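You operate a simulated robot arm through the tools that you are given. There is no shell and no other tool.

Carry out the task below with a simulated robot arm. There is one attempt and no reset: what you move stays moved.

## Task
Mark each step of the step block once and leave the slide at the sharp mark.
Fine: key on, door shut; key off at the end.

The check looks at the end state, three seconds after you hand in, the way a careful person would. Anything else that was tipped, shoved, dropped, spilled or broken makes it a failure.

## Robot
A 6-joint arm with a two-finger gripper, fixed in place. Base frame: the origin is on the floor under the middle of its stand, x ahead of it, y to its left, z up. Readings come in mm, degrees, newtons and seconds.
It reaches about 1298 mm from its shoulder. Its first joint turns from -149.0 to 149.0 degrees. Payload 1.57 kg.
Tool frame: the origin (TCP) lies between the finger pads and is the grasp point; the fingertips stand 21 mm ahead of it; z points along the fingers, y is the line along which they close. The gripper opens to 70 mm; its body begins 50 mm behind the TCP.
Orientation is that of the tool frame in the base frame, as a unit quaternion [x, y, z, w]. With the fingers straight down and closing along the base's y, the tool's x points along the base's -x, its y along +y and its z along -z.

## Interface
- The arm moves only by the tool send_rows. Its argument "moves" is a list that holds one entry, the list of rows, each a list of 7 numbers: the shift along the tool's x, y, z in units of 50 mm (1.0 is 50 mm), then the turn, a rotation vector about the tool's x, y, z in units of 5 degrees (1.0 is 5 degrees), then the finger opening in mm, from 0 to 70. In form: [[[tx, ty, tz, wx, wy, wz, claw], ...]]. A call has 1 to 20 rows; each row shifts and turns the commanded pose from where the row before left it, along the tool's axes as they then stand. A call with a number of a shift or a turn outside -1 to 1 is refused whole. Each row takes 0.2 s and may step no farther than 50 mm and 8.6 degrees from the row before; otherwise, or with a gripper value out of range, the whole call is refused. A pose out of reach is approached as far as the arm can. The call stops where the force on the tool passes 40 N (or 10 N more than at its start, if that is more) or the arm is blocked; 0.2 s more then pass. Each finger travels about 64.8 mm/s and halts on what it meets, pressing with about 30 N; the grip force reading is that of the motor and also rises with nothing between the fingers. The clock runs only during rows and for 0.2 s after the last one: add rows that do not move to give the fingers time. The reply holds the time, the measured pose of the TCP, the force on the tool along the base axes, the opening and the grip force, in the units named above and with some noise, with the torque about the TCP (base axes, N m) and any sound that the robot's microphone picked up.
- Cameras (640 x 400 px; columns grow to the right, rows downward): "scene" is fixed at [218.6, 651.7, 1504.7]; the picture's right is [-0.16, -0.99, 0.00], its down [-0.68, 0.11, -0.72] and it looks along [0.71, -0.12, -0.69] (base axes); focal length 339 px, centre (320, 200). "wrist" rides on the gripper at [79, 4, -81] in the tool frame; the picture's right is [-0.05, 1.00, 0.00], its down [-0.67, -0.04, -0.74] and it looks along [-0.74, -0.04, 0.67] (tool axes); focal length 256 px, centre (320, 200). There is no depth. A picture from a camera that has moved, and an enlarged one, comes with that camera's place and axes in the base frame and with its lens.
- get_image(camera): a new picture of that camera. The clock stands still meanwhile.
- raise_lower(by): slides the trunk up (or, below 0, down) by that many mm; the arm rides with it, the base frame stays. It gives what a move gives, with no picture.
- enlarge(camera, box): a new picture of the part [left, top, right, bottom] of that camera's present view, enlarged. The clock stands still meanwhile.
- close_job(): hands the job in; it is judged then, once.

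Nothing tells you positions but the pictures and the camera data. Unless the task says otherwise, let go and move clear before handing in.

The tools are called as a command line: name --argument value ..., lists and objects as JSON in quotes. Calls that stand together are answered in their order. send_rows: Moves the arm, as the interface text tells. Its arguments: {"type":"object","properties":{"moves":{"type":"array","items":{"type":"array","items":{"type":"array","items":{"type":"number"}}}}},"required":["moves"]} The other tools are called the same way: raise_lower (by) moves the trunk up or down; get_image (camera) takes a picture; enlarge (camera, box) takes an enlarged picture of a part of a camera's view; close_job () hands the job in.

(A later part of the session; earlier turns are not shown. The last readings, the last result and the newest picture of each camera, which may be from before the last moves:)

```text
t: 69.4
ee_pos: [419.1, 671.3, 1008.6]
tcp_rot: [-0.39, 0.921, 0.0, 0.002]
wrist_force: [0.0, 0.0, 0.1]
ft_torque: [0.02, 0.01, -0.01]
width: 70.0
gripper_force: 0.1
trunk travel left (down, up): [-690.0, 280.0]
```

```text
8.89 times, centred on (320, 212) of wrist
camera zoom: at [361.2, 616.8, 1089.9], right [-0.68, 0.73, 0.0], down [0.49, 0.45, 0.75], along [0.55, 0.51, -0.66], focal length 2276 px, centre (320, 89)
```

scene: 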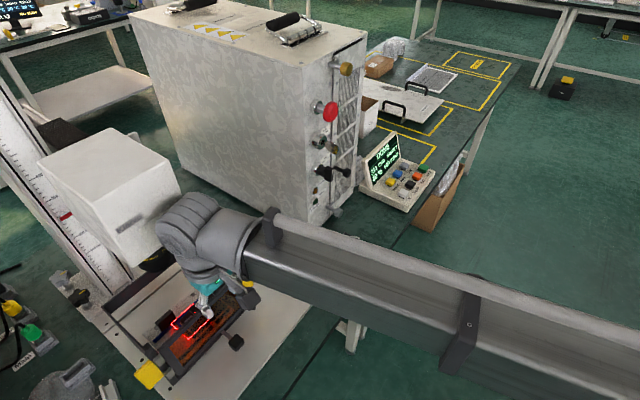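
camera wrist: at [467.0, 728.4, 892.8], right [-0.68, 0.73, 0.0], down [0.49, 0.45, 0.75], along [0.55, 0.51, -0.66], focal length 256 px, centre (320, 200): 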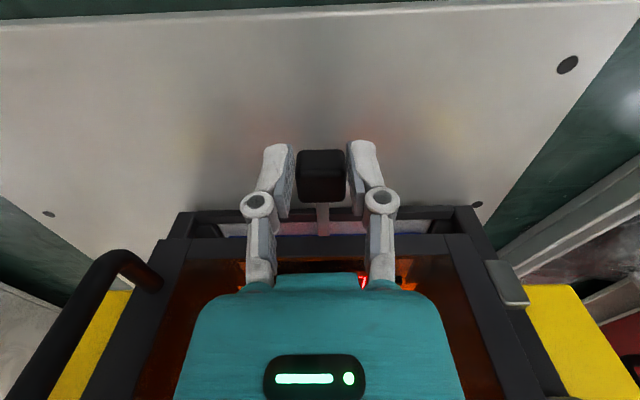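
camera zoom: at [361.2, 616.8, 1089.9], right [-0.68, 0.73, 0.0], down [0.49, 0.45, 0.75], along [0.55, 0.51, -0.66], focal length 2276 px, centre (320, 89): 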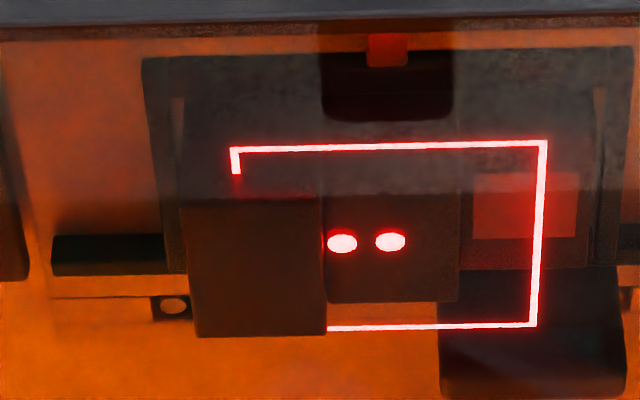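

The middle step is now centred under the coaxial dot (within about 0.5 mm), and the two dots are closer together, so focus is nearer the taller step. Returning to the panel to mark.

send_rows --moves '[[[0, -0.927, 0, 0, 0, 0, 40], [0, -0.927, 0, 0, 0, 0, 20], [0, -0.927, 0, 0, 0, 0, 0], [0, -0.927, 0, 0, 0, 0, 0], [0, -0.927, 0, 0, 0, 0, 0], [0, -0.927, 0, 0, 0, 0, 0], [0, -0.927, 0, 0, 0, 0, 0], [0, -0.927, 0, 0, 0, 0, 0], [0, -0.927, 0, 0, 0, 0, 0], [0, -0.927, 0, 0, 0, 0, 0], [0, -0.927, 0, 0, 0, 0, 0], [0, -0.927, 0, 0, 0, 0, 0], [-0.24, -0.927, 0, 0, 0, 0, 0], [-0.24, -0.927, 0, 0, 0, 0, 0], [-0.24, -0.927, 0, 0, 0, 0, 0], [-0.24, -0.927, 0, 0, 0, 0, 0], [-0.24, -0.927, 0, 0, 0, 0, 0], [0, 0, 0, 0, 0, 0, 0]]]'

enlarge --camera "scene" --box '[140, 260, 240, 350]'

enlarge --camera "scene" --box '[360, 130, 440, 220]'

```text
t: 73.2
ee_pos: [1023.6, 165.7, 1008.5]
tcp_rot: [-0.391, 0.921, 0.0, 0.002]
wrist_force: [0.1, -0.7, -0.9]
ft_torque: [0.01, 0.01, -0.02]
width: 0.0
gripper_force: 28.1
trunk travel left (down, up): [-690.0, 280.0]
```

```text
4.44 times, centred on (190, 305) of scene
camera zoom: at [218.6, 651.7, 1504.7], right [-0.16, -0.99, 0.0], down [-0.68, 0.11, -0.72], along [0.71, -0.12, -0.69], focal length 1508 px, centre (898, -267)
```

zoom: 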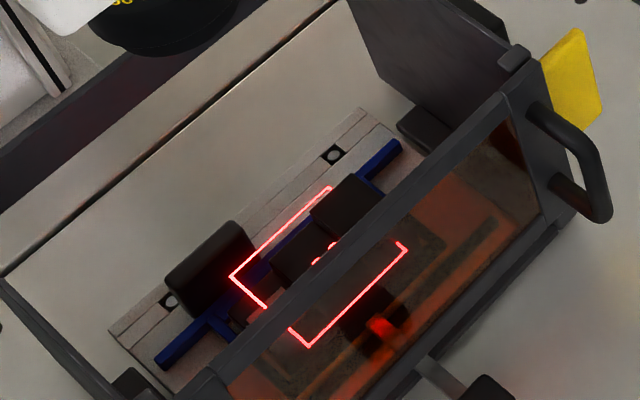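

```text
4.44 times, centred on (400, 175) of scene
camera zoom: at [218.6, 651.7, 1504.7], right [-0.16, -0.99, 0.0], down [-0.68, 0.11, -0.72], along [0.71, -0.12, -0.69], focal length 1508 px, centre (-36, 311)
```

zoom: 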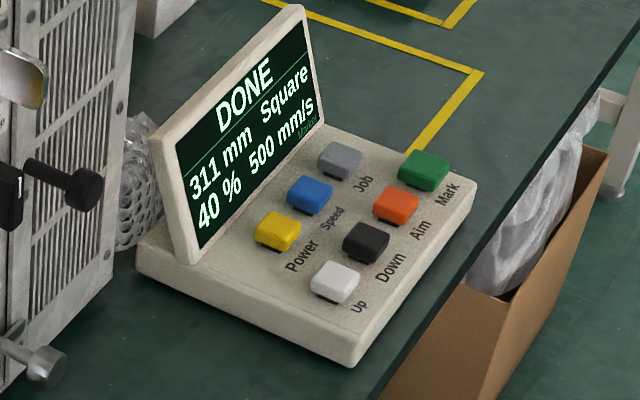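

send_rows --moves '[[[-0.134, -0.035, 0, 0, 0, 0, 0], [0, 0, 0, 0, 0, 0, 0]]]'

raise_lower --by -149

get_image --camera "wrist"

```text
t: 73.8
ee_pos: [1031.7, 169.1, 1008.0]
tcp_rot: [-0.391, 0.92, 0.0, 0.002]
wrist_force: [0.0, -0.2, 0.3]
ft_torque: [0.02, 0.02, 0.0]
width: 0.3
gripper_force: 28.3
trunk travel left (down, up): [-690.0, 280.0]
```

```text
t: 75.6
ee_pos: [1031.8, 170.3, 860.2]
tcp_rot: [-0.391, 0.921, 0.0, 0.002]
wrist_force: [0.6, -0.7, -0.1]
ft_torque: [0.02, -0.02, 0.0]
width: 0.0
gripper_force: 29.0
trunk travel left (down, up): [-541.0, 429.0]
```

```text
taken
camera wrist: at [973.8, 115.2, 940.8], right [-0.68, 0.73, 0.0], down [0.49, 0.45, 0.75], along [0.55, 0.51, -0.66], focal length 256 px, centre (320, 200)
```

wrist: 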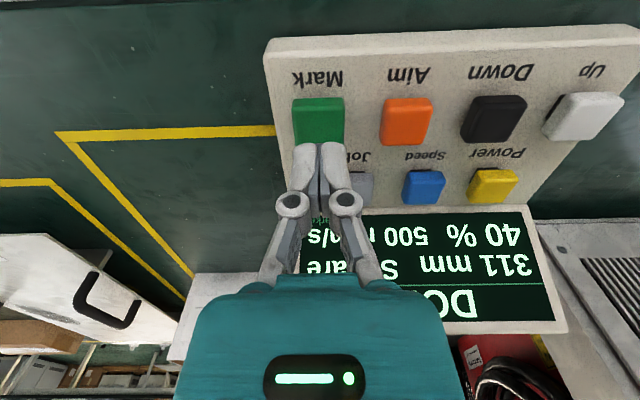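

Aligned over Mark again. One press.

raise_lower --by -29

enlarge --camera "scene" --box '[360, 130, 440, 220]'

```text
t: 76.3
ee_pos: [1032.6, 169.9, 831.5]
tcp_rot: [-0.39, 0.921, -0.001, 0.002]
wrist_force: [0.7, -0.4, 0.9]
ft_torque: [0.0, 0.02, -0.03]
width: 6.1
gripper_force: 28.2
trunk travel left (down, up): [-512.0, 458.0]
heard: click
```

```text
4.44 times, centred on (400, 175) of scene
camera zoom: at [218.6, 651.7, 1504.7], right [-0.16, -0.99, 0.0], down [-0.68, 0.11, -0.72], along [0.71, -0.12, -0.69], focal length 1508 px, centre (-36, 311)
```

zoom: 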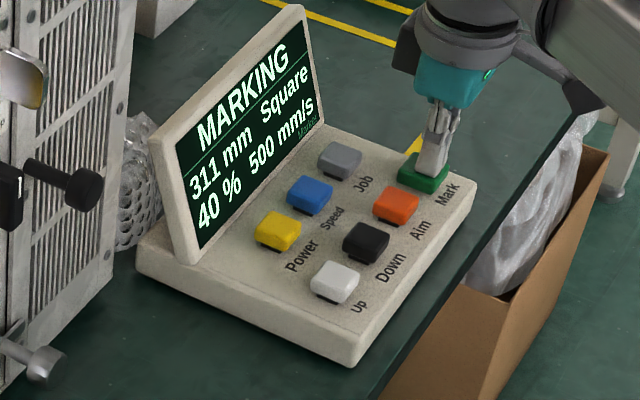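

MARKING again. I'll raise and travel back to the viewing position.

raise_lower --by 177

send_rows --moves '[[[0.25, 0.9, 0, 0, 0, 0, 40], [0.25, 0.9, 0, 0, 0, 0, 70], [0.25, 0.9, 0, 0, 0, 0, 70], [0.25, 0.9, 0, 0, 0, 0, 70], [0.17, 0.935, 0, 0, 0, 0, 70], [0, 0.935, 0, 0, 0, 0, 70], [0, 0.935, 0, 0, 0, 0, 70], [0, 0.935, 0, 0, 0, 0, 70], [0, 0.935, 0, 0, 0, 0, 70], [0, 0.935, 0, 0, 0, 0, 70], [0, 0.935, 0, 0, 0, 0, 70], [0, 0.935, 0, 0, 0, 0, 70], [0, 0.935, 0, 0, 0, 0, 70], [0, 0.935, 0, 0, 0, 0, 70], [0, 0.935, 0, 0, 0, 0, 70], [0, 0.935, 0, 0, 0, 0, 70], [0, 0.935, 0, 0, 0, 0, 70]]]'

enlarge --camera "wrist" --box '[265, 180, 385, 255]'

enlarge --camera "scene" --box '[360, 130, 440, 220]'

```text
t: 78.3
ee_pos: [1031.4, 170.2, 1007.7]
tcp_rot: [-0.39, 0.921, 0.0, 0.002]
wrist_force: [-0.6, 0.3, 0.6]
ft_torque: [0.04, -0.01, -0.03]
width: 0.0
gripper_force: 28.5
trunk travel left (down, up): [-689.0, 281.0]
```

```text
t: 81.9
ee_pos: [420.5, 677.1, 1007.7]
tcp_rot: [-0.391, 0.921, 0.0, 0.002]
wrist_force: [-1.1, 0.3, -0.2]
ft_torque: [-0.01, -0.01, -0.02]
width: 69.9
gripper_force: 0.0
out of reach, approached as far as the arm can: row 15
trunk travel left (down, up): [-689.0, 281.0]
```

```text
5.33 times, centred on (325, 218) of wrist
camera zoom: at [363.5, 622.4, 1088.8], right [-0.68, 0.73, 0.0], down [0.49, 0.45, 0.75], along [0.55, 0.51, -0.66], focal length 1365 px, centre (293, 107)
```

zoom: 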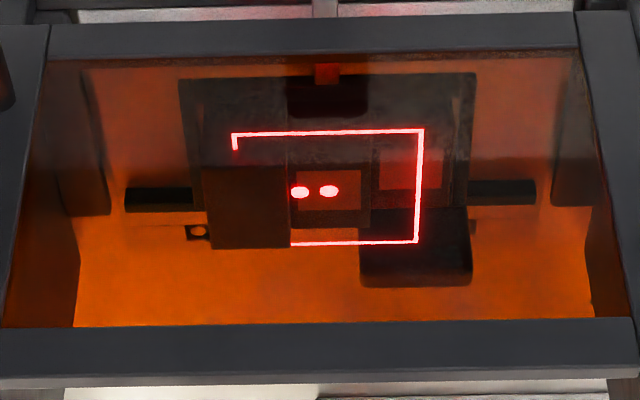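

```text
4.44 times, centred on (400, 175) of scene
camera zoom: at [218.6, 651.7, 1504.7], right [-0.16, -0.99, 0.0], down [-0.68, 0.11, -0.72], along [0.71, -0.12, -0.69], focal length 1508 px, centre (-36, 311)
```

zoom: 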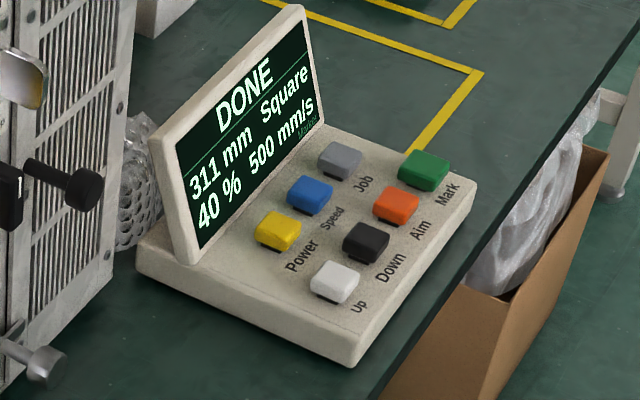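

Second mark done. Now back to the knob for the last step, the tallest.

send_rows --moves '[[[-0.74, -0.005, 0, 0, 0, 0, 60], [-0.74, -0.005, 0, 0, 0, 0, 50], [-0.74, -0.005, 0, 0, 0, 0, 46], [-0.74, -0.005, 0, 0, 0, 0, 46], [0, 0, 0, 0, 0, 0, 46]]]'

raise_lower --by -130

get_image --camera "wrist"

```text
t: 83.1
ee_pos: [525.5, 782.4, 1006.7]
tcp_rot: [-0.391, 0.92, 0.0, 0.002]
wrist_force: [0.7, 0.1, -0.4]
ft_torque: [-0.03, 0.06, 0.0]
width: 46.0
gripper_force: 0.0
trunk travel left (down, up): [-689.0, 281.0]
```

```text
t: 84.7
ee_pos: [525.0, 782.9, 877.3]
tcp_rot: [-0.391, 0.92, -0.001, 0.002]
wrist_force: [-0.1, 0.6, 1.1]
ft_torque: [-0.02, 0.0, -0.05]
width: 46.1
gripper_force: 0.0
trunk travel left (down, up): [-559.0, 411.0]
```

```text
taken
camera wrist: at [467.3, 728.0, 958.9], right [-0.68, 0.73, 0.0], down [0.49, 0.45, 0.75], along [0.55, 0.51, -0.66], focal length 256 px, centre (320, 200)
```

wrist: 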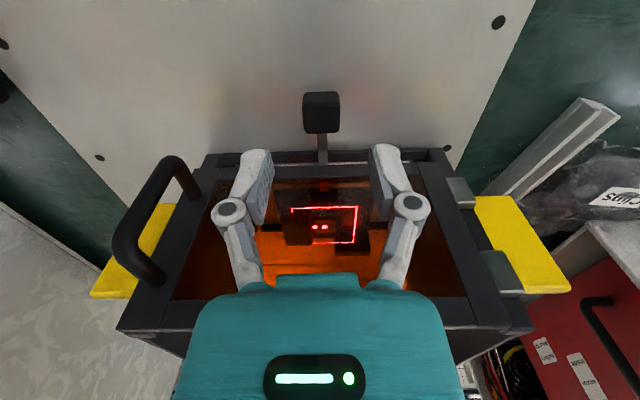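

enlarge --camera "wrist" --box '[270, 180, 390, 260]'

raise_lower --by -66

send_rows --moves '[[[0, 0, 0, 0, 0, 0, 36], [0, 0, 0, 0, 0, 0, 20], [0, 0, 0, 0, 0, 0, 20], [0, 0, 0, 0, 0, 0, 20]]]'

get_image --camera "wrist"

```text
5.00 times, centred on (330, 220) of wrist
camera zoom: at [467.3, 728.0, 958.9], right [-0.68, 0.73, 0.0], down [0.49, 0.45, 0.75], along [0.55, 0.51, -0.66], focal length 1280 px, centre (270, 100)
```

zoom: 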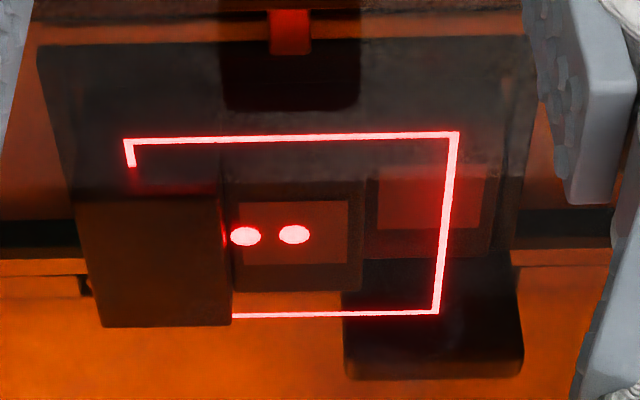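

```text
t: 85.7
ee_pos: [524.9, 780.9, 811.7]
tcp_rot: [-0.391, 0.92, 0.0, 0.002]
wrist_force: [-0.9, 0.1, -0.3]
ft_torque: [0.0, 0.01, 0.01]
width: 45.9
gripper_force: 0.0
trunk travel left (down, up): [-493.0, 477.0]
```

```text
t: 86.7
ee_pos: [525.2, 781.5, 811.6]
tcp_rot: [-0.391, 0.921, 0.0, 0.002]
wrist_force: [-0.4, 0.3, 1.0]
ft_torque: [-0.02, 0.06, -0.04]
width: 25.5
gripper_force: 30.2
trunk travel left (down, up): [-493.0, 477.0]
```

```text
taken
camera wrist: at [467.3, 728.0, 892.9], right [-0.68, 0.73, 0.0], down [0.49, 0.45, 0.75], along [0.55, 0.51, -0.66], focal length 256 px, centre (320, 200)
```

wrist: 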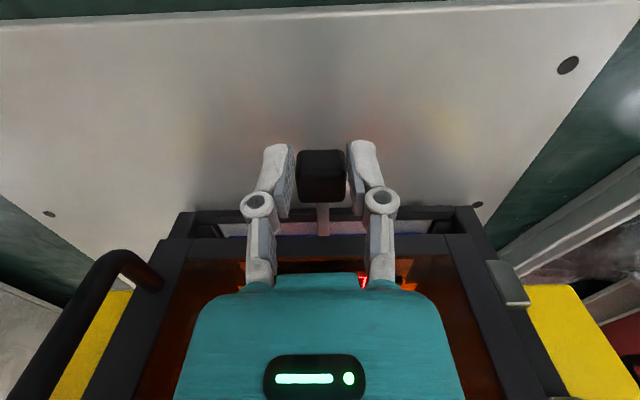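

Gripped again. Sliding another 26.6 mm.

send_rows --moves '[[[-0.002, 0.0887, 0, 0, 0, 0, 20], [-0.002, 0.0887, 0, 0, 0, 0, 20], [-0.002, 0.0887, 0, 0, 0, 0, 20], [-0.002, 0.0887, 0, 0, 0, 0, 20], [-0.002, 0.0887, 0, 0, 0, 0, 20], [-0.002, 0.0887, 0, 0, 0, 0, 20], [0, 0, 0, 0, 0, 0, 20]]]'

send_rows --moves '[[[0, 0, 0, 0, 0, 0, 36], [0, 0, 0, 0, 0, 0, 46], [0, 0, 0, 0, 0, 0, 46]]]'

raise_lower --by 197

send_rows --moves '[[[0.772, -0.13, 0, 0, 0, 0, 60], [0.772, -0.13, 0, 0, 0, 0, 70], [0.772, -0.13, 0, 0, 0, 0, 70], [0.772, -0.13, 0, 0, 0, 0, 70], [0, 0, 0, 0, 0, 0, 70]]]'

enlarge --camera "wrist" --box '[265, 180, 385, 255]'

enlarge --camera "wrist" --box '[285, 190, 355, 235]'

```text
t: 88.3
ee_pos: [505.1, 801.1, 810.3]
tcp_rot: [-0.391, 0.92, 0.0, 0.002]
wrist_force: [0.1, 1.3, 1.8]
ft_torque: [0.19, -0.14, 0.0]
width: 25.6
gripper_force: 29.8
trunk travel left (down, up): [-493.0, 477.0]
```

```text
t: 89.1
ee_pos: [505.7, 801.0, 811.1]
tcp_rot: [-0.391, 0.921, 0.001, 0.003]
wrist_force: [-0.3, 0.1, 0.2]
ft_torque: [-0.02, 0.02, -0.01]
width: 46.1
gripper_force: 0.0
trunk travel left (down, up): [-493.0, 477.0]
```

```text
t: 91.2
ee_pos: [505.9, 800.6, 1008.0]
tcp_rot: [-0.39, 0.921, 0.0, 0.002]
wrist_force: [0.0, -0.5, 0.6]
ft_torque: [-0.01, -0.05, 0.01]
width: 45.9
gripper_force: 0.1
trunk travel left (down, up): [-690.0, 280.0]
```

```text
t: 92.5
ee_pos: [416.1, 672.2, 1008.4]
tcp_rot: [-0.391, 0.921, 0.0, 0.002]
wrist_force: [-0.7, 0.3, -0.6]
ft_torque: [-0.03, -0.01, 0.0]
width: 69.8
gripper_force: 0.1
trunk travel left (down, up): [-690.0, 280.0]
```

```text
5.33 times, centred on (325, 218) of wrist
camera zoom: at [358.4, 618.1, 1089.9], right [-0.68, 0.73, 0.0], down [0.49, 0.45, 0.75], along [0.55, 0.51, -0.66], focal length 1365 px, centre (293, 107)
```

zoom: 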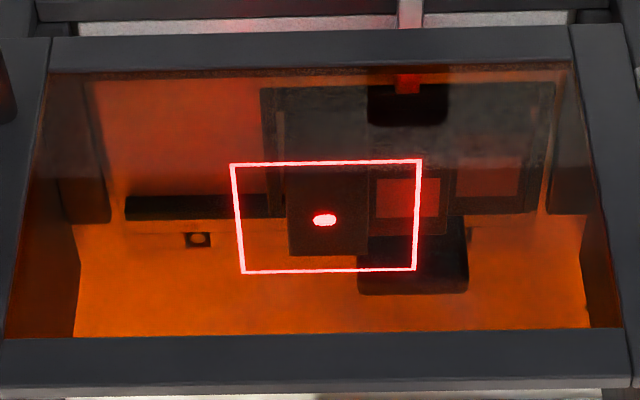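

```text
8.89 times, centred on (320, 212) of wrist
camera zoom: at [358.4, 618.1, 1089.9], right [-0.68, 0.73, 0.0], down [0.49, 0.45, 0.75], along [0.55, 0.51, -0.66], focal length 2276 px, centre (320, 89)
```

zoom: 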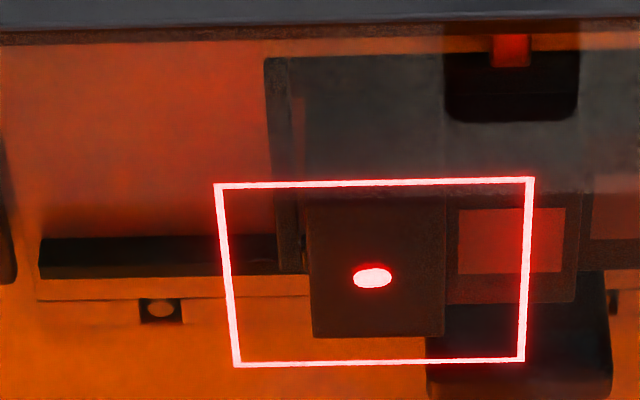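

The two dots now nearly coincide on the tallest step, so this is the in-focus one. It is centred too, so I'm going to mark it.

send_rows --moves '[[[0, -0.927, 0, 0, 0, 0, 40], [0, -0.927, 0, 0, 0, 0, 20], [0, -0.927, 0, 0, 0, 0, 0], [0, -0.927, 0, 0, 0, 0, 0], [0, -0.927, 0, 0, 0, 0, 0], [0, -0.927, 0, 0, 0, 0, 0], [0, -0.927, 0, 0, 0, 0, 0], [0, -0.927, 0, 0, 0, 0, 0], [0, -0.927, 0, 0, 0, 0, 0], [0, -0.927, 0, 0, 0, 0, 0], [0, -0.927, 0, 0, 0, 0, 0], [0, -0.927, 0, 0, 0, 0, 0], [-0.25, -0.927, 0, 0, 0, 0, 0], [-0.25, -0.927, 0, 0, 0, 0, 0], [-0.25, -0.927, 0, 0, 0, 0, 0], [-0.25, -0.927, 0, 0, 0, 0, 0], [-0.25, -0.927, 0, 0, 0, 0, 0], [0, 0, 0, 0, 0, 0, 0]]]'

enlarge --camera "scene" --box '[140, 260, 240, 350]'

```text
t: 96.2
ee_pos: [1030.5, 167.9, 1008.1]
tcp_rot: [-0.39, 0.921, 0.0, 0.002]
wrist_force: [-0.2, -0.3, -0.8]
ft_torque: [0.0, 0.01, -0.03]
width: 0.1
gripper_force: 28.4
out of reach, approached as far as the arm can: row 4, 17
trunk travel left (down, up): [-690.0, 280.0]
```

```text
4.44 times, centred on (190, 305) of scene
camera zoom: at [218.6, 651.7, 1504.7], right [-0.16, -0.99, 0.0], down [-0.68, 0.11, -0.72], along [0.71, -0.12, -0.69], focal length 1508 px, centre (898, -267)
```

zoom: 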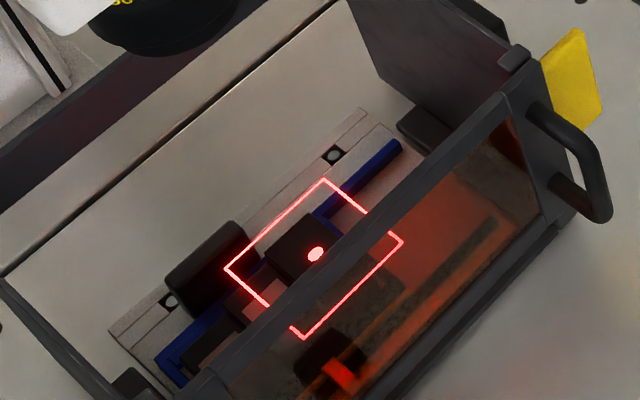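

send_rows --moves '[[[-0.02, 0.015, 0, 0, 0, 0, 0], [0, 0, 0, 0, 0, 0, 0]]]'

raise_lower --by -149

get_image --camera "wrist"

```text
t: 96.8
ee_pos: [1028.6, 170.7, 1008.9]
tcp_rot: [-0.39, 0.921, 0.0, 0.002]
wrist_force: [-0.2, 0.5, -0.1]
ft_torque: [-0.06, 0.01, -0.02]
width: 0.1
gripper_force: 28.5
trunk travel left (down, up): [-690.0, 280.0]
```

```text
t: 98.6
ee_pos: [1030.4, 170.1, 858.7]
tcp_rot: [-0.391, 0.92, -0.001, 0.002]
wrist_force: [-0.2, 0.4, 0.2]
ft_torque: [-0.01, -0.01, 0.01]
width: 0.5
gripper_force: 28.9
trunk travel left (down, up): [-541.0, 429.0]
```

```text
taken
camera wrist: at [972.7, 115.9, 940.8], right [-0.68, 0.73, 0.0], down [0.49, 0.45, 0.75], along [0.55, 0.51, -0.66], focal length 256 px, centre (320, 200)
```

wrist: 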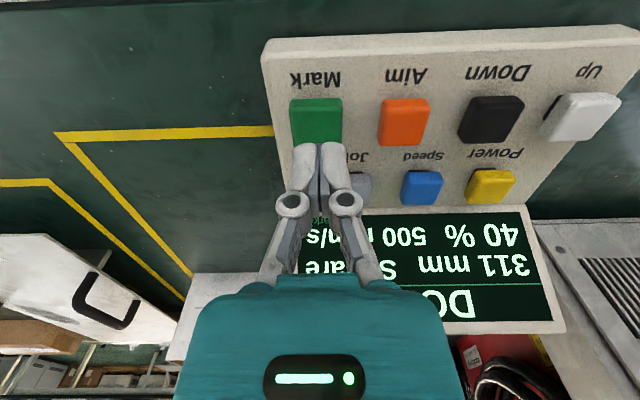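

Aligned. One press for the third mark.

raise_lower --by -29

enlarge --camera "scene" --box '[360, 130, 440, 220]'

```text
t: 99.3
ee_pos: [1030.6, 169.4, 831.0]
tcp_rot: [-0.391, 0.921, -0.001, 0.002]
wrist_force: [-0.1, -0.6, 1.1]
ft_torque: [0.01, -0.05, 0.02]
width: 5.9
gripper_force: 28.8
trunk travel left (down, up): [-512.0, 458.0]
heard: click
```

```text
4.44 times, centred on (400, 175) of scene
camera zoom: at [218.6, 651.7, 1504.7], right [-0.16, -0.99, 0.0], down [-0.68, 0.11, -0.72], along [0.71, -0.12, -0.69], focal length 1508 px, centre (-36, 311)
```

zoom: 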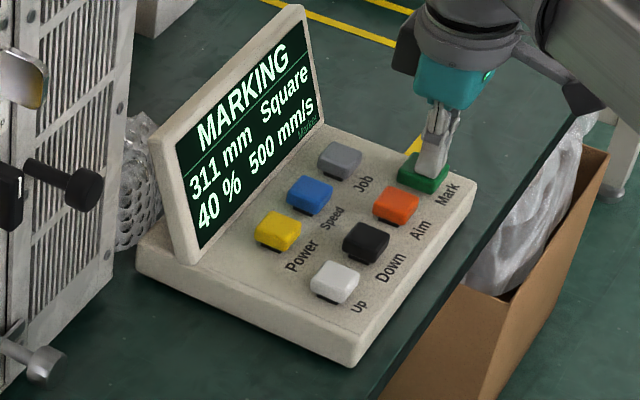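

Third marking is running. Raising and returning to view the marks.

raise_lower --by 177

send_rows --moves '[[[0.25, 0.9, 0, 0, 0, 0, 40], [0.25, 0.9, 0, 0, 0, 0, 70], [0.25, 0.9, 0, 0, 0, 0, 70], [0.25, 0.9, 0, 0, 0, 0, 70], [0.17, 0.935, 0, 0, 0, 0, 70], [0, 0.935, 0, 0, 0, 0, 70], [0, 0.935, 0, 0, 0, 0, 70], [0, 0.935, 0, 0, 0, 0, 70], [0, 0.935, 0, 0, 0, 0, 70], [0, 0.935, 0, 0, 0, 0, 70], [0, 0.935, 0, 0, 0, 0, 70], [0, 0.935, 0, 0, 0, 0, 70], [0, 0.935, 0, 0, 0, 0, 70], [0, 0.935, 0, 0, 0, 0, 70], [0, 0.935, 0, 0, 0, 0, 70], [0, 0.935, 0, 0, 0, 0, 70], [0, 0.935, 0, 0, 0, 0, 70]]]'

enlarge --camera "wrist" --box '[265, 180, 385, 255]'

enlarge --camera "wrist" --box '[310, 195, 380, 235]'

enlarge --camera "scene" --box '[360, 130, 440, 220]'

enlarge --camera "scene" --box '[160, 290, 220, 340]'

```text
t: 101.3
ee_pos: [1029.5, 170.4, 1007.4]
tcp_rot: [-0.391, 0.92, 0.0, 0.002]
wrist_force: [0.6, 0.4, 0.2]
ft_torque: [0.03, 0.02, -0.02]
width: 0.0
gripper_force: 27.8
trunk travel left (down, up): [-689.0, 281.0]
```

```text
t: 104.9
ee_pos: [420.7, 673.7, 1007.4]
tcp_rot: [-0.392, 0.92, 0.0, 0.002]
wrist_force: [0.2, 0.0, -0.9]
ft_torque: [-0.02, -0.02, -0.03]
width: 70.1
gripper_force: 0.1
out of reach, approached as far as the arm can: row 3, 15
trunk travel left (down, up): [-689.0, 281.0]
```

```text
5.33 times, centred on (325, 218) of wrist
camera zoom: at [363.4, 618.7, 1088.8], right [-0.68, 0.73, 0.0], down [0.49, 0.45, 0.75], along [0.55, 0.51, -0.66], focal length 1365 px, centre (293, 107)
```

zoom: 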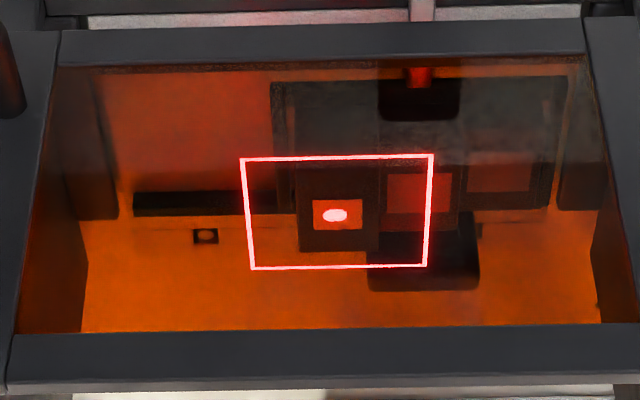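

```text
9.14 times, centred on (345, 215) of wrist
camera zoom: at [363.4, 618.7, 1088.8], right [-0.68, 0.73, 0.0], down [0.49, 0.45, 0.75], along [0.55, 0.51, -0.66], focal length 2340 px, centre (91, 63)
```

zoom: 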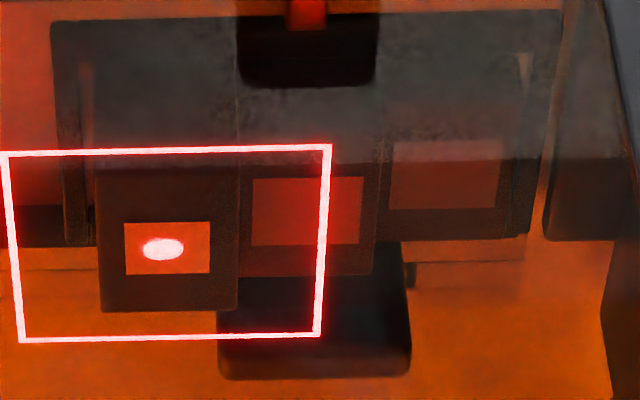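

```text
4.44 times, centred on (400, 175) of scene
camera zoom: at [218.6, 651.7, 1504.7], right [-0.16, -0.99, 0.0], down [-0.68, 0.11, -0.72], along [0.71, -0.12, -0.69], focal length 1508 px, centre (-36, 311)
```

zoom: 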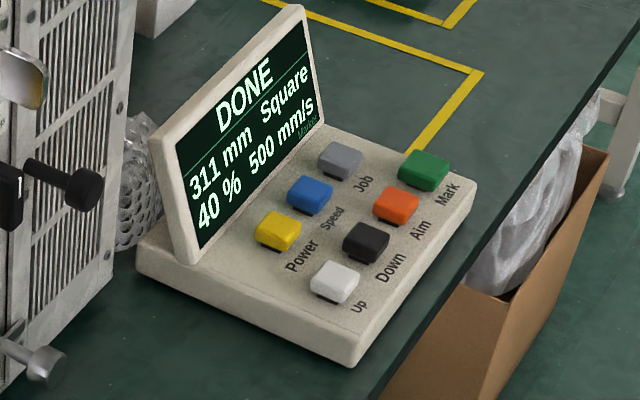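

```text
8.00 times, centred on (190, 315) of scene
camera zoom: at [218.6, 651.7, 1504.7], right [-0.16, -0.99, 0.0], down [-0.68, 0.11, -0.72], along [0.71, -0.12, -0.69], focal length 2714 px, centre (1360, -720)
```

zoom: 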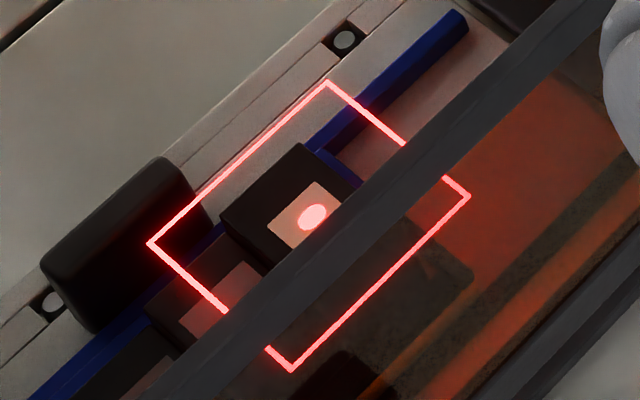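

All three steps are marked once. The tallest step's mark is clearly the small, bright, crisp one, and the slide is sitting right there, so I leave it. Next is the key off: I'll move over the key box and look at the key's present angle.

send_rows --moves '[[[0, -0.898, 0, 0, 0, 0, 60], [0, -0.898, 0, 0, 0, 0, 50], [0, -0.898, 0, 0, 0, 0, 44], [0, -0.898, 0, 0, 0, 0, 44], [0, -0.898, 0, 0, 0, 0, 44], [0, -0.898, 0, 0, 0, 0, 44], [0, -0.898, 0, 0, 0, 0, 44], [0, -0.898, 0, 0, 0, 0, 44], [-0.73, 0, 0, 0, 0, 0, 44], [-0.73, 0, 0, 0, 0, 0, 44], [0, 0, 0, 0, 0, 0, 44]]]'

get_image --camera "wrist"

enlarge --camera "wrist" --box '[270, 20, 390, 110]'

enlarge --camera "scene" --box '[310, 200, 390, 280]'

```text
t: 107.3
ee_pos: [732.9, 480.2, 1007.0]
tcp_rot: [-0.39, 0.921, 0.0, 0.003]
wrist_force: [0.1, 0.2, -0.5]
ft_torque: [0.01, 0.0, 0.02]
width: 44.0
gripper_force: 0.1
trunk travel left (down, up): [-689.0, 281.0]
```

```text
taken
camera wrist: at [675.6, 425.8, 1088.8], right [-0.68, 0.73, 0.0], down [0.49, 0.45, 0.75], along [0.55, 0.51, -0.66], focal length 256 px, centre (320, 200)
```

wrist: 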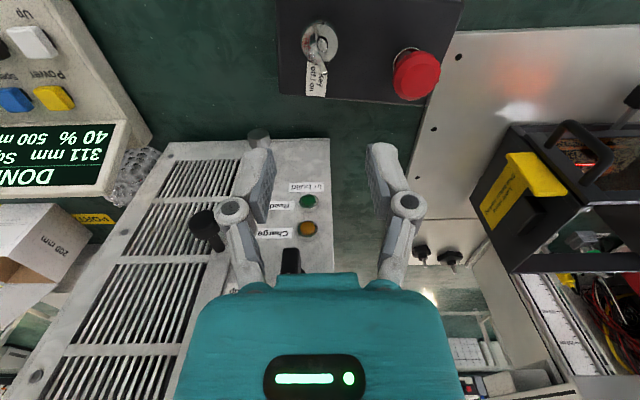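

```text
4.44 times, centred on (330, 65) of wrist
camera zoom: at [675.6, 425.8, 1088.8], right [-0.68, 0.73, 0.0], down [0.49, 0.45, 0.75], along [0.55, 0.51, -0.66], focal length 1138 px, centre (276, 800)
```

zoom: 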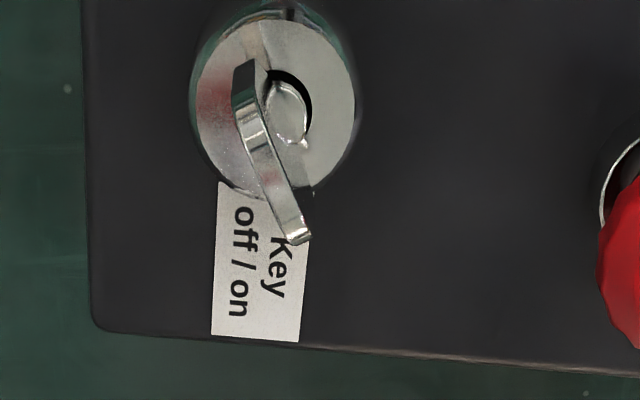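

```text
5.00 times, centred on (350, 240) of scene
camera zoom: at [218.6, 651.7, 1504.7], right [-0.16, -0.99, 0.0], down [-0.68, 0.11, -0.72], along [0.71, -0.12, -0.69], focal length 1696 px, centre (170, 0)
```

zoom: 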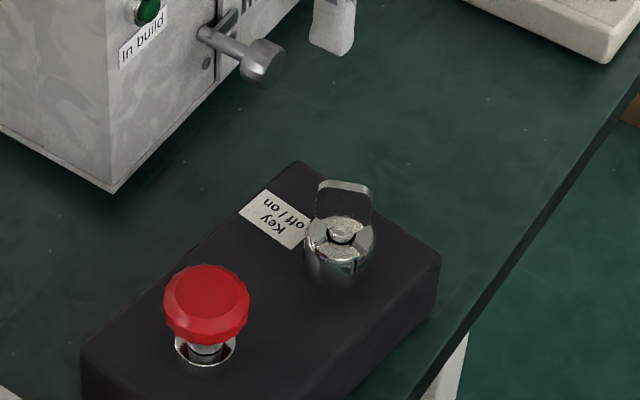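

The key now stands about 62° clockwise from where it started. I'll pre-rotate the gripper by about 29° to match, centre over the hub and lower part-way to check.

send_rows --moves '[[[0.086, -0.017, 0, 0, 0, 0, 44], [0, 0, 0, 0, 0, -0.97, 44], [0, 0, 0, 0, 0, -0.97, 44], [0, 0, 0, 0, 0, -0.97, 44], [0, 0, 0, 0, 0, -0.97, 44], [0, 0, 0, 0, 0, -0.97, 44], [0, 0, 0, 0, 0, -0.97, 44], [0, 0, 0, 0, 0, 0, 44]]]'

raise_lower --by -106

get_image --camera "wrist"

enlarge --camera "wrist" --box '[220, 50, 420, 200]'

```text
t: 109.1
ee_pos: [729.9, 474.2, 1007.5]
tcp_rot: [-0.61, 0.792, 0.0, 0.001]
wrist_force: [-0.1, 0.0, 0.8]
ft_torque: [-0.01, 0.01, -0.03]
width: 44.2
gripper_force: 0.1
trunk travel left (down, up): [-689.0, 281.0]
```

```text
t: 110.5
ee_pos: [729.8, 476.4, 900.8]
tcp_rot: [-0.609, 0.793, 0.001, 0.0]
wrist_force: [-0.1, -0.5, 0.2]
ft_torque: [0.02, -0.01, -0.04]
width: 44.0
gripper_force: 0.1
trunk travel left (down, up): [-583.0, 387.0]
```

```text
taken
camera wrist: at [705.9, 399.1, 982.9], right [-0.95, 0.31, 0.0], down [0.2, 0.63, 0.75], along [0.23, 0.71, -0.67], focal length 256 px, centre (320, 200)
```

wrist: 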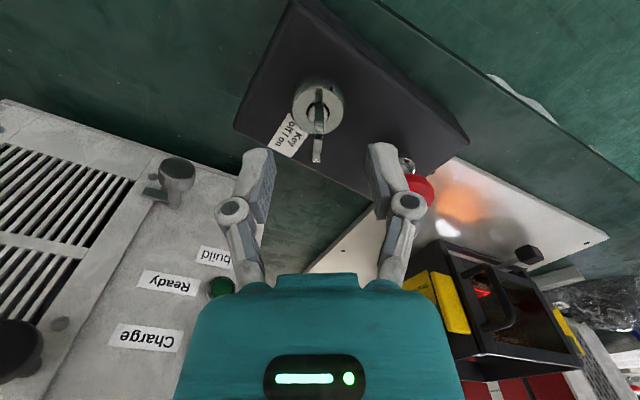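

```text
2.67 times, centred on (320, 125) of wrist
camera zoom: at [705.9, 399.1, 982.9], right [-0.95, 0.31, 0.0], down [0.2, 0.63, 0.75], along [0.23, 0.71, -0.67], focal length 683 px, centre (320, 400)
```

zoom: 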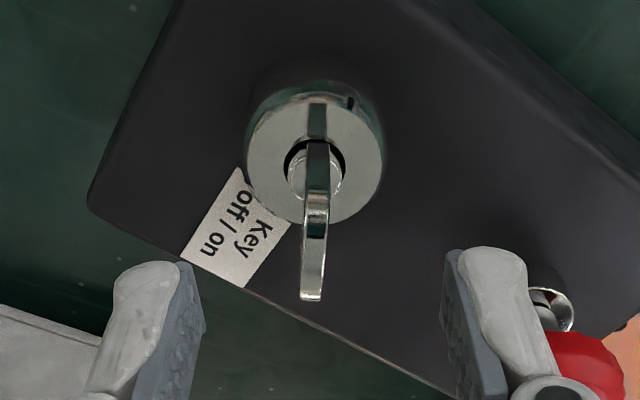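

The gripper is lined up with the key plate. A small sideways trim, then lower and close.

send_rows --moves '[[[0, -0.024, 0, 0, 0, 0, 40], [0, 0, 0, 0, 0, 0, 40]]]'

raise_lower --by -41

enlarge --camera "wrist" --box '[220, 80, 420, 230]'

```text
t: 111.1
ee_pos: [730.5, 474.8, 900.9]
tcp_rot: [-0.609, 0.793, 0.0, 0.001]
wrist_force: [0.4, 0.6, 0.4]
ft_torque: [0.01, -0.02, -0.01]
width: 40.1
gripper_force: 0.1
trunk travel left (down, up): [-583.0, 387.0]
```

```text
t: 111.9
ee_pos: [730.0, 474.5, 860.6]
tcp_rot: [-0.61, 0.792, -0.001, 0.001]
wrist_force: [-0.2, 1.1, -0.2]
ft_torque: [-0.03, -0.01, 0.02]
width: 40.1
gripper_force: 0.0
trunk travel left (down, up): [-542.0, 428.0]
```

```text
2.67 times, centred on (320, 155) of wrist
camera zoom: at [707.0, 398.6, 941.9], right [-0.95, 0.31, 0.0], down [0.2, 0.63, 0.75], along [0.23, 0.71, -0.67], focal length 683 px, centre (320, 320)
```

zoom: 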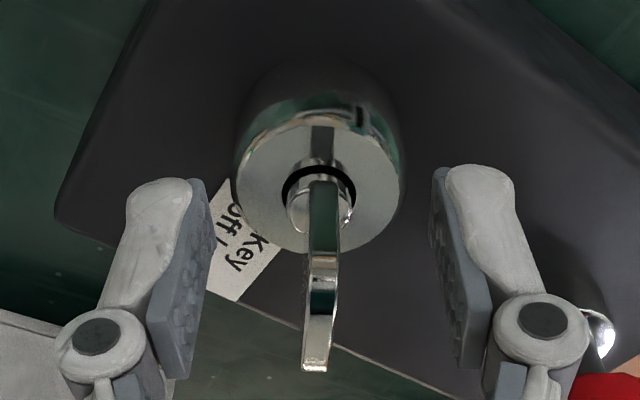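

send_rows --moves '[[[0, 0, 0, 0, 0, 0, 20], [0, 0, 0, 0, 0, 0, 0], [0, 0, 0, 0, 0, 0, 0], [0, 0, 0, 0, 0, 0, 0]]]'

enlarge --camera "wrist" --box '[220, 80, 420, 230]'

```text
t: 112.9
ee_pos: [731.3, 474.3, 860.5]
tcp_rot: [-0.609, 0.793, 0.0, 0.001]
wrist_force: [4.5, 0.9, 3.4]
ft_torque: [0.07, -0.09, -0.05]
width: 5.7
gripper_force: 29.9
trunk travel left (down, up): [-542.0, 428.0]
```

```text
2.67 times, centred on (320, 155) of wrist
camera zoom: at [707.5, 398.6, 941.9], right [-0.95, 0.31, 0.0], down [0.2, 0.63, 0.75], along [0.23, 0.71, -0.67], focal length 683 px, centre (320, 320)
```

zoom: 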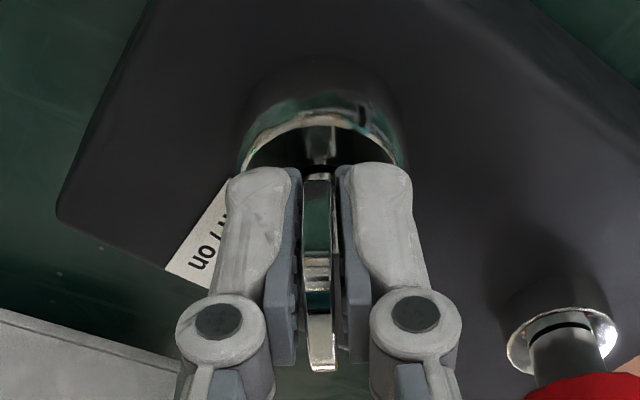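

Gripped. Turning counter-clockwise back to off.

send_rows --moves '[[[0, 0, 0, 0, 0, -0.8, 0], [0, 0, 0, 0, 0, -0.8, 0], [0, 0, 0, 0, 0, -0.8, 0], [0, 0, 0, 0, 0, -0.8, 0], [0, 0, 0, 0, 0, -0.8, 0], [0, 0, 0, 0, 0, -0.8, 0], [0, 0, 0, 0, 0, -0.8, 0]]]'

enlarge --camera "wrist" --box '[220, 80, 420, 230]'

```text
t: 114.5
ee_pos: [731.4, 473.4, 861.0]
tcp_rot: [0.783, -0.622, 0.001, -0.002]
wrist_force: [8.3, -2.2, 5.2]
ft_torque: [0.17, -0.09, -0.08]
width: 6.0
gripper_force: 29.9
trunk travel left (down, up): [-542.0, 428.0]
```

```text
2.67 times, centred on (320, 155) of wrist
camera zoom: at [745.8, 394.8, 941.9], right [-0.98, -0.18, 0.0], down [-0.12, 0.66, 0.75], along [-0.13, 0.73, -0.67], focal length 683 px, centre (320, 320)
```

zoom: 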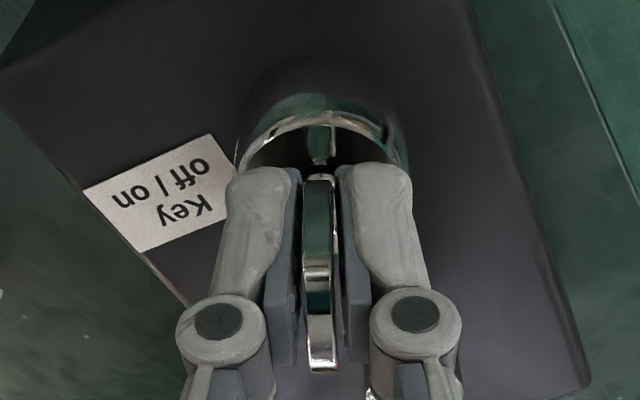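

send_rows --moves '[[[0, 0, 0, 0, 0, -0.8, 0], [0, 0, 0, 0, 0, -0.8, 0], [0, 0, 0, 0, 0, -0.8, 0], [0, 0, 0, 0, 0, -0.8, 0], [0, 0, 0, 0, 0, -0.8, 0], [0, 0, 0, 0, 0, -0.8, 0], [0, 0, 0, 0, 0, -0.8, 0]]]'

send_rows --moves '[[[0, 0, 0, 0, 0, -0.6, 0], [0, 0, 0, 0, 0, -0.6, 0], [0, 0, 0, 0, 0, 0, 0]]]'

enlarge --camera "wrist" --box '[220, 80, 420, 230]'

enlarge --camera "scene" --box '[350, 130, 450, 220]'

```text
t: 116.1
ee_pos: [730.2, 475.0, 860.2]
tcp_rot: [0.91, -0.414, 0.001, -0.002]
wrist_force: [5.1, -5.3, 0.5]
ft_torque: [-0.1, -0.12, -0.51]
width: 7.0
gripper_force: 29.6
trunk travel left (down, up): [-542.0, 428.0]
```

```text
t: 116.9
ee_pos: [730.1, 474.0, 859.7]
tcp_rot: [0.931, -0.365, 0.001, -0.001]
wrist_force: [1.6, -5.6, -0.4]
ft_torque: [0.54, 0.31, -0.45]
width: 8.5
gripper_force: 30.4
trunk travel left (down, up): [-542.0, 428.0]
```

```text
2.67 times, centred on (320, 155) of wrist
camera zoom: at [786.6, 417.6, 942.1], right [-0.72, -0.7, 0.0], down [-0.47, 0.48, 0.74], along [-0.52, 0.54, -0.67], focal length 683 px, centre (320, 320)
```

zoom: 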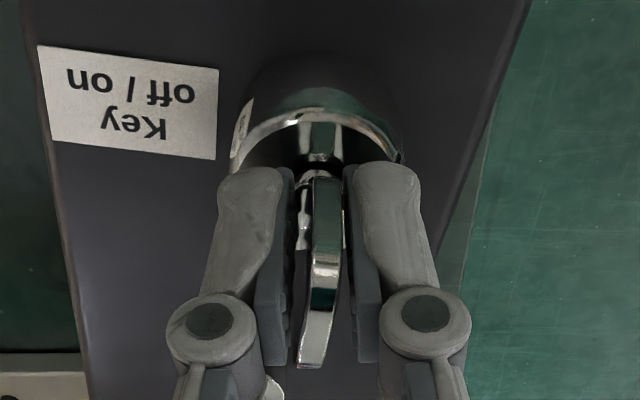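

```text
4.44 times, centred on (400, 175) of scene
camera zoom: at [218.6, 651.7, 1504.7], right [-0.16, -0.99, 0.0], down [-0.68, 0.11, -0.72], along [0.71, -0.12, -0.69], focal length 1508 px, centre (-36, 311)
```

zoom: 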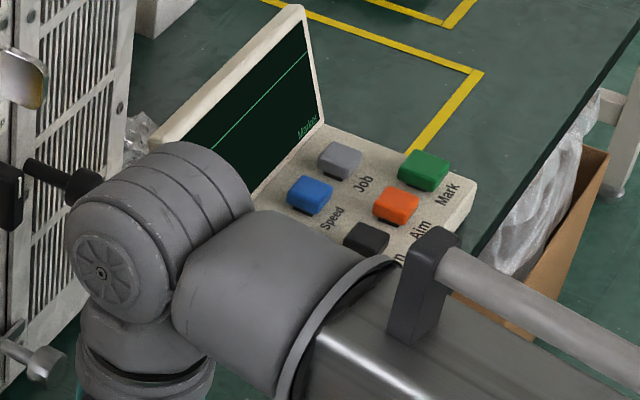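

The screen has gone dark and the key hit its off stop. Releasing and moving clear.

send_rows --moves '[[[0, 0, 0, 0, 0, 0, 24], [0, 0, 0, 0, 0, 0, 46], [0, 0, 0, 0, 0, 0, 46]]]'

enlarge --camera "wrist" --box '[220, 80, 420, 230]'

raise_lower --by 150

enlarge --camera "wrist" --box '[230, 0, 410, 130]'

```text
t: 117.7
ee_pos: [730.8, 475.8, 859.9]
tcp_rot: [0.931, -0.365, 0.002, -0.001]
wrist_force: [0.7, 0.0, -0.1]
ft_torque: [-0.01, 0.01, -0.01]
width: 45.9
gripper_force: 0.1
trunk travel left (down, up): [-542.0, 428.0]
```

```text
2.67 times, centred on (320, 155) of wrist
camera zoom: at [786.6, 417.9, 942.1], right [-0.72, -0.7, 0.0], down [-0.47, 0.48, 0.74], along [-0.52, 0.54, -0.67], focal length 683 px, centre (320, 320)
```

zoom: 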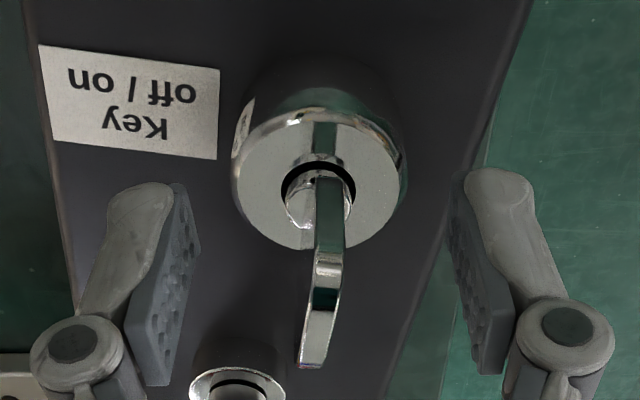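

```text
t: 119.5
ee_pos: [730.2, 474.8, 1010.8]
tcp_rot: [0.931, -0.365, 0.001, -0.002]
wrist_force: [0.8, -0.8, 0.2]
ft_torque: [0.02, -0.02, 0.04]
width: 46.1
gripper_force: 0.0
trunk travel left (down, up): [-692.0, 278.0]
```

```text
3.08 times, centred on (320, 65) of wrist
camera zoom: at [786.7, 418.0, 1092.0], right [-0.72, -0.7, 0.0], down [-0.47, 0.48, 0.74], along [-0.52, 0.54, -0.67], focal length 788 px, centre (320, 615)
```

zoom: 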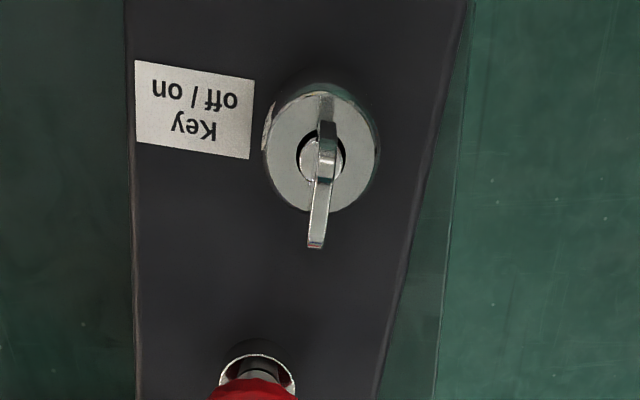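

The key is off (screen dark), but it looks about 7° short of its original position. I'll nudge it once more to be sure it is fully against the off stop: match its angle, regrip and turn gently counter-clockwise.

send_rows --moves '[[[0, 0, 0, 0, 0, 0.8, 40], [0, 0, 0, 0, 0, 0.7, 40], [0, 0, 0, 0, 0, 0, 40]]]'

enlarge --camera "wrist" --box '[230, 0, 410, 130]'

get_image --camera "scene"

enlarge --camera "scene" --box '[330, 225, 380, 265]'

```text
t: 120.3
ee_pos: [730.1, 474.3, 1010.3]
tcp_rot: [0.905, -0.426, 0.001, -0.001]
wrist_force: [-0.2, 0.1, 0.3]
ft_torque: [0.02, -0.03, 0.05]
width: 40.0
gripper_force: 0.1
trunk travel left (down, up): [-692.0, 278.0]
```

```text
3.08 times, centred on (320, 65) of wrist
camera zoom: at [778.8, 410.8, 1092.1], right [-0.8, -0.59, 0.0], down [-0.4, 0.54, 0.74], along [-0.44, 0.6, -0.67], focal length 788 px, centre (320, 615)
```

zoom: 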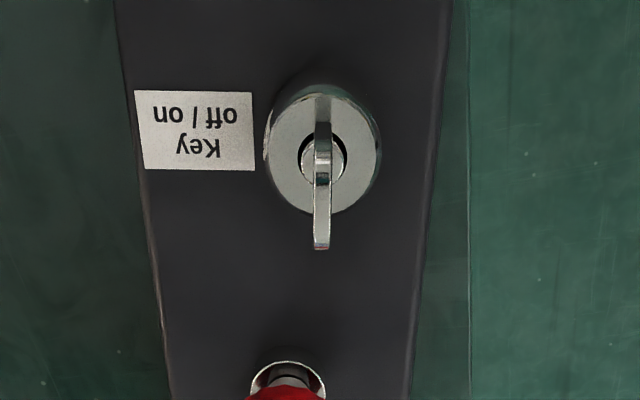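

```text
taken
```

scene: 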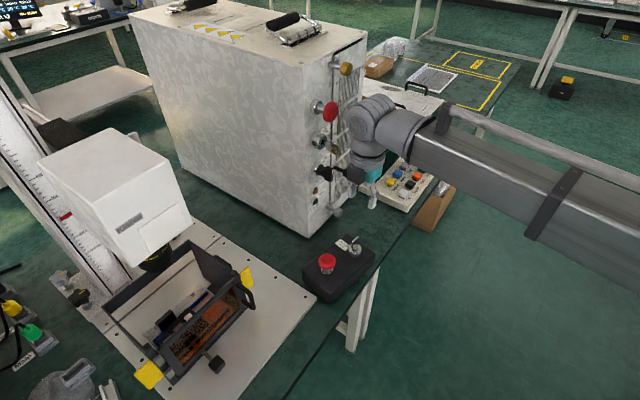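

```text
10.00 times, centred on (355, 245) of scene
camera zoom: at [218.6, 651.7, 1504.7], right [-0.16, -0.99, 0.0], down [-0.68, 0.11, -0.72], along [0.71, -0.12, -0.69], focal length 3392 px, centre (-30, -250)
```

zoom: 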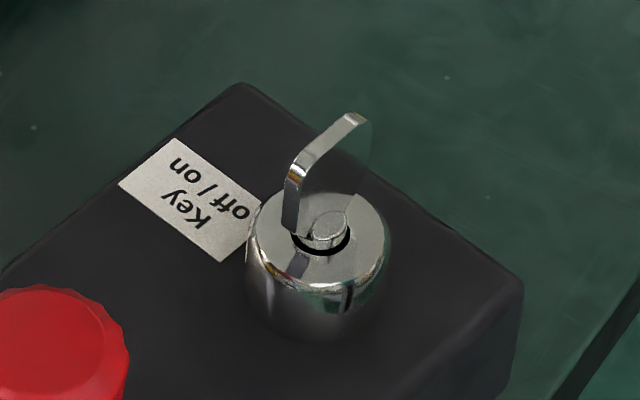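

The check shows the key is actually at its off stop relative to its box. Instead, the box itself has twisted about 6.5° clockwise around the key, from my over-turn when switching on. I'll gently undo that: regrip the key at its off stop and twist counter-clockwise the same way, monitoring the box.

send_rows --moves '[[[-0.03, 0, 0, 0, 0, 0, 40], [0, 0, 0, 0, 0, 0, 40]]]'

raise_lower --by -110

enlarge --camera "wrist" --box '[220, 50, 420, 200]'

enlarge --camera "scene" --box '[300, 220, 400, 310]'

```text
t: 120.9
ee_pos: [727.9, 477.3, 1010.5]
tcp_rot: [0.905, -0.426, 0.001, -0.001]
wrist_force: [0.9, -0.4, -0.6]
ft_torque: [0.03, 0.01, 0.03]
width: 40.0
gripper_force: 0.0
trunk travel left (down, up): [-692.0, 278.0]
```

```text
t: 122.3
ee_pos: [728.5, 476.4, 901.0]
tcp_rot: [0.905, -0.426, 0.001, -0.002]
wrist_force: [-1.4, 0.6, -0.9]
ft_torque: [-0.03, 0.0, 0.01]
width: 39.8
gripper_force: 0.1
trunk travel left (down, up): [-582.0, 388.0]
```

```text
2.67 times, centred on (320, 125) of wrist
camera zoom: at [777.1, 412.9, 982.2], right [-0.8, -0.6, 0.0], down [-0.4, 0.54, 0.74], along [-0.44, 0.6, -0.67], focal length 683 px, centre (320, 400)
```

zoom: 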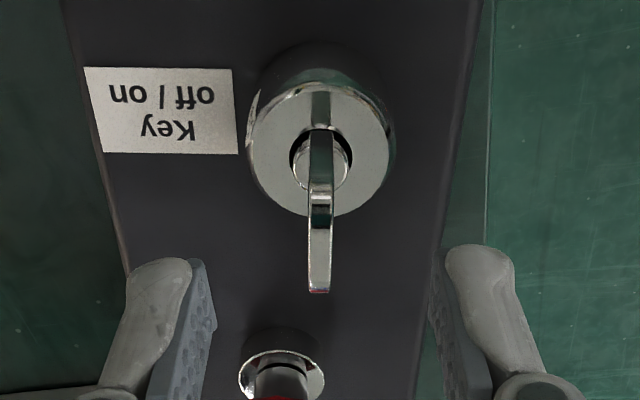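

```text
4.44 times, centred on (350, 265) of scene
camera zoom: at [218.6, 651.7, 1504.7], right [-0.16, -0.99, 0.0], down [-0.68, 0.11, -0.72], along [0.71, -0.12, -0.69], focal length 1508 px, centre (187, -89)
```

zoom: 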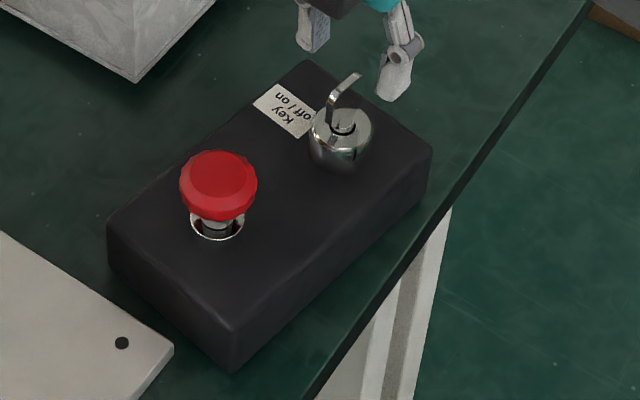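

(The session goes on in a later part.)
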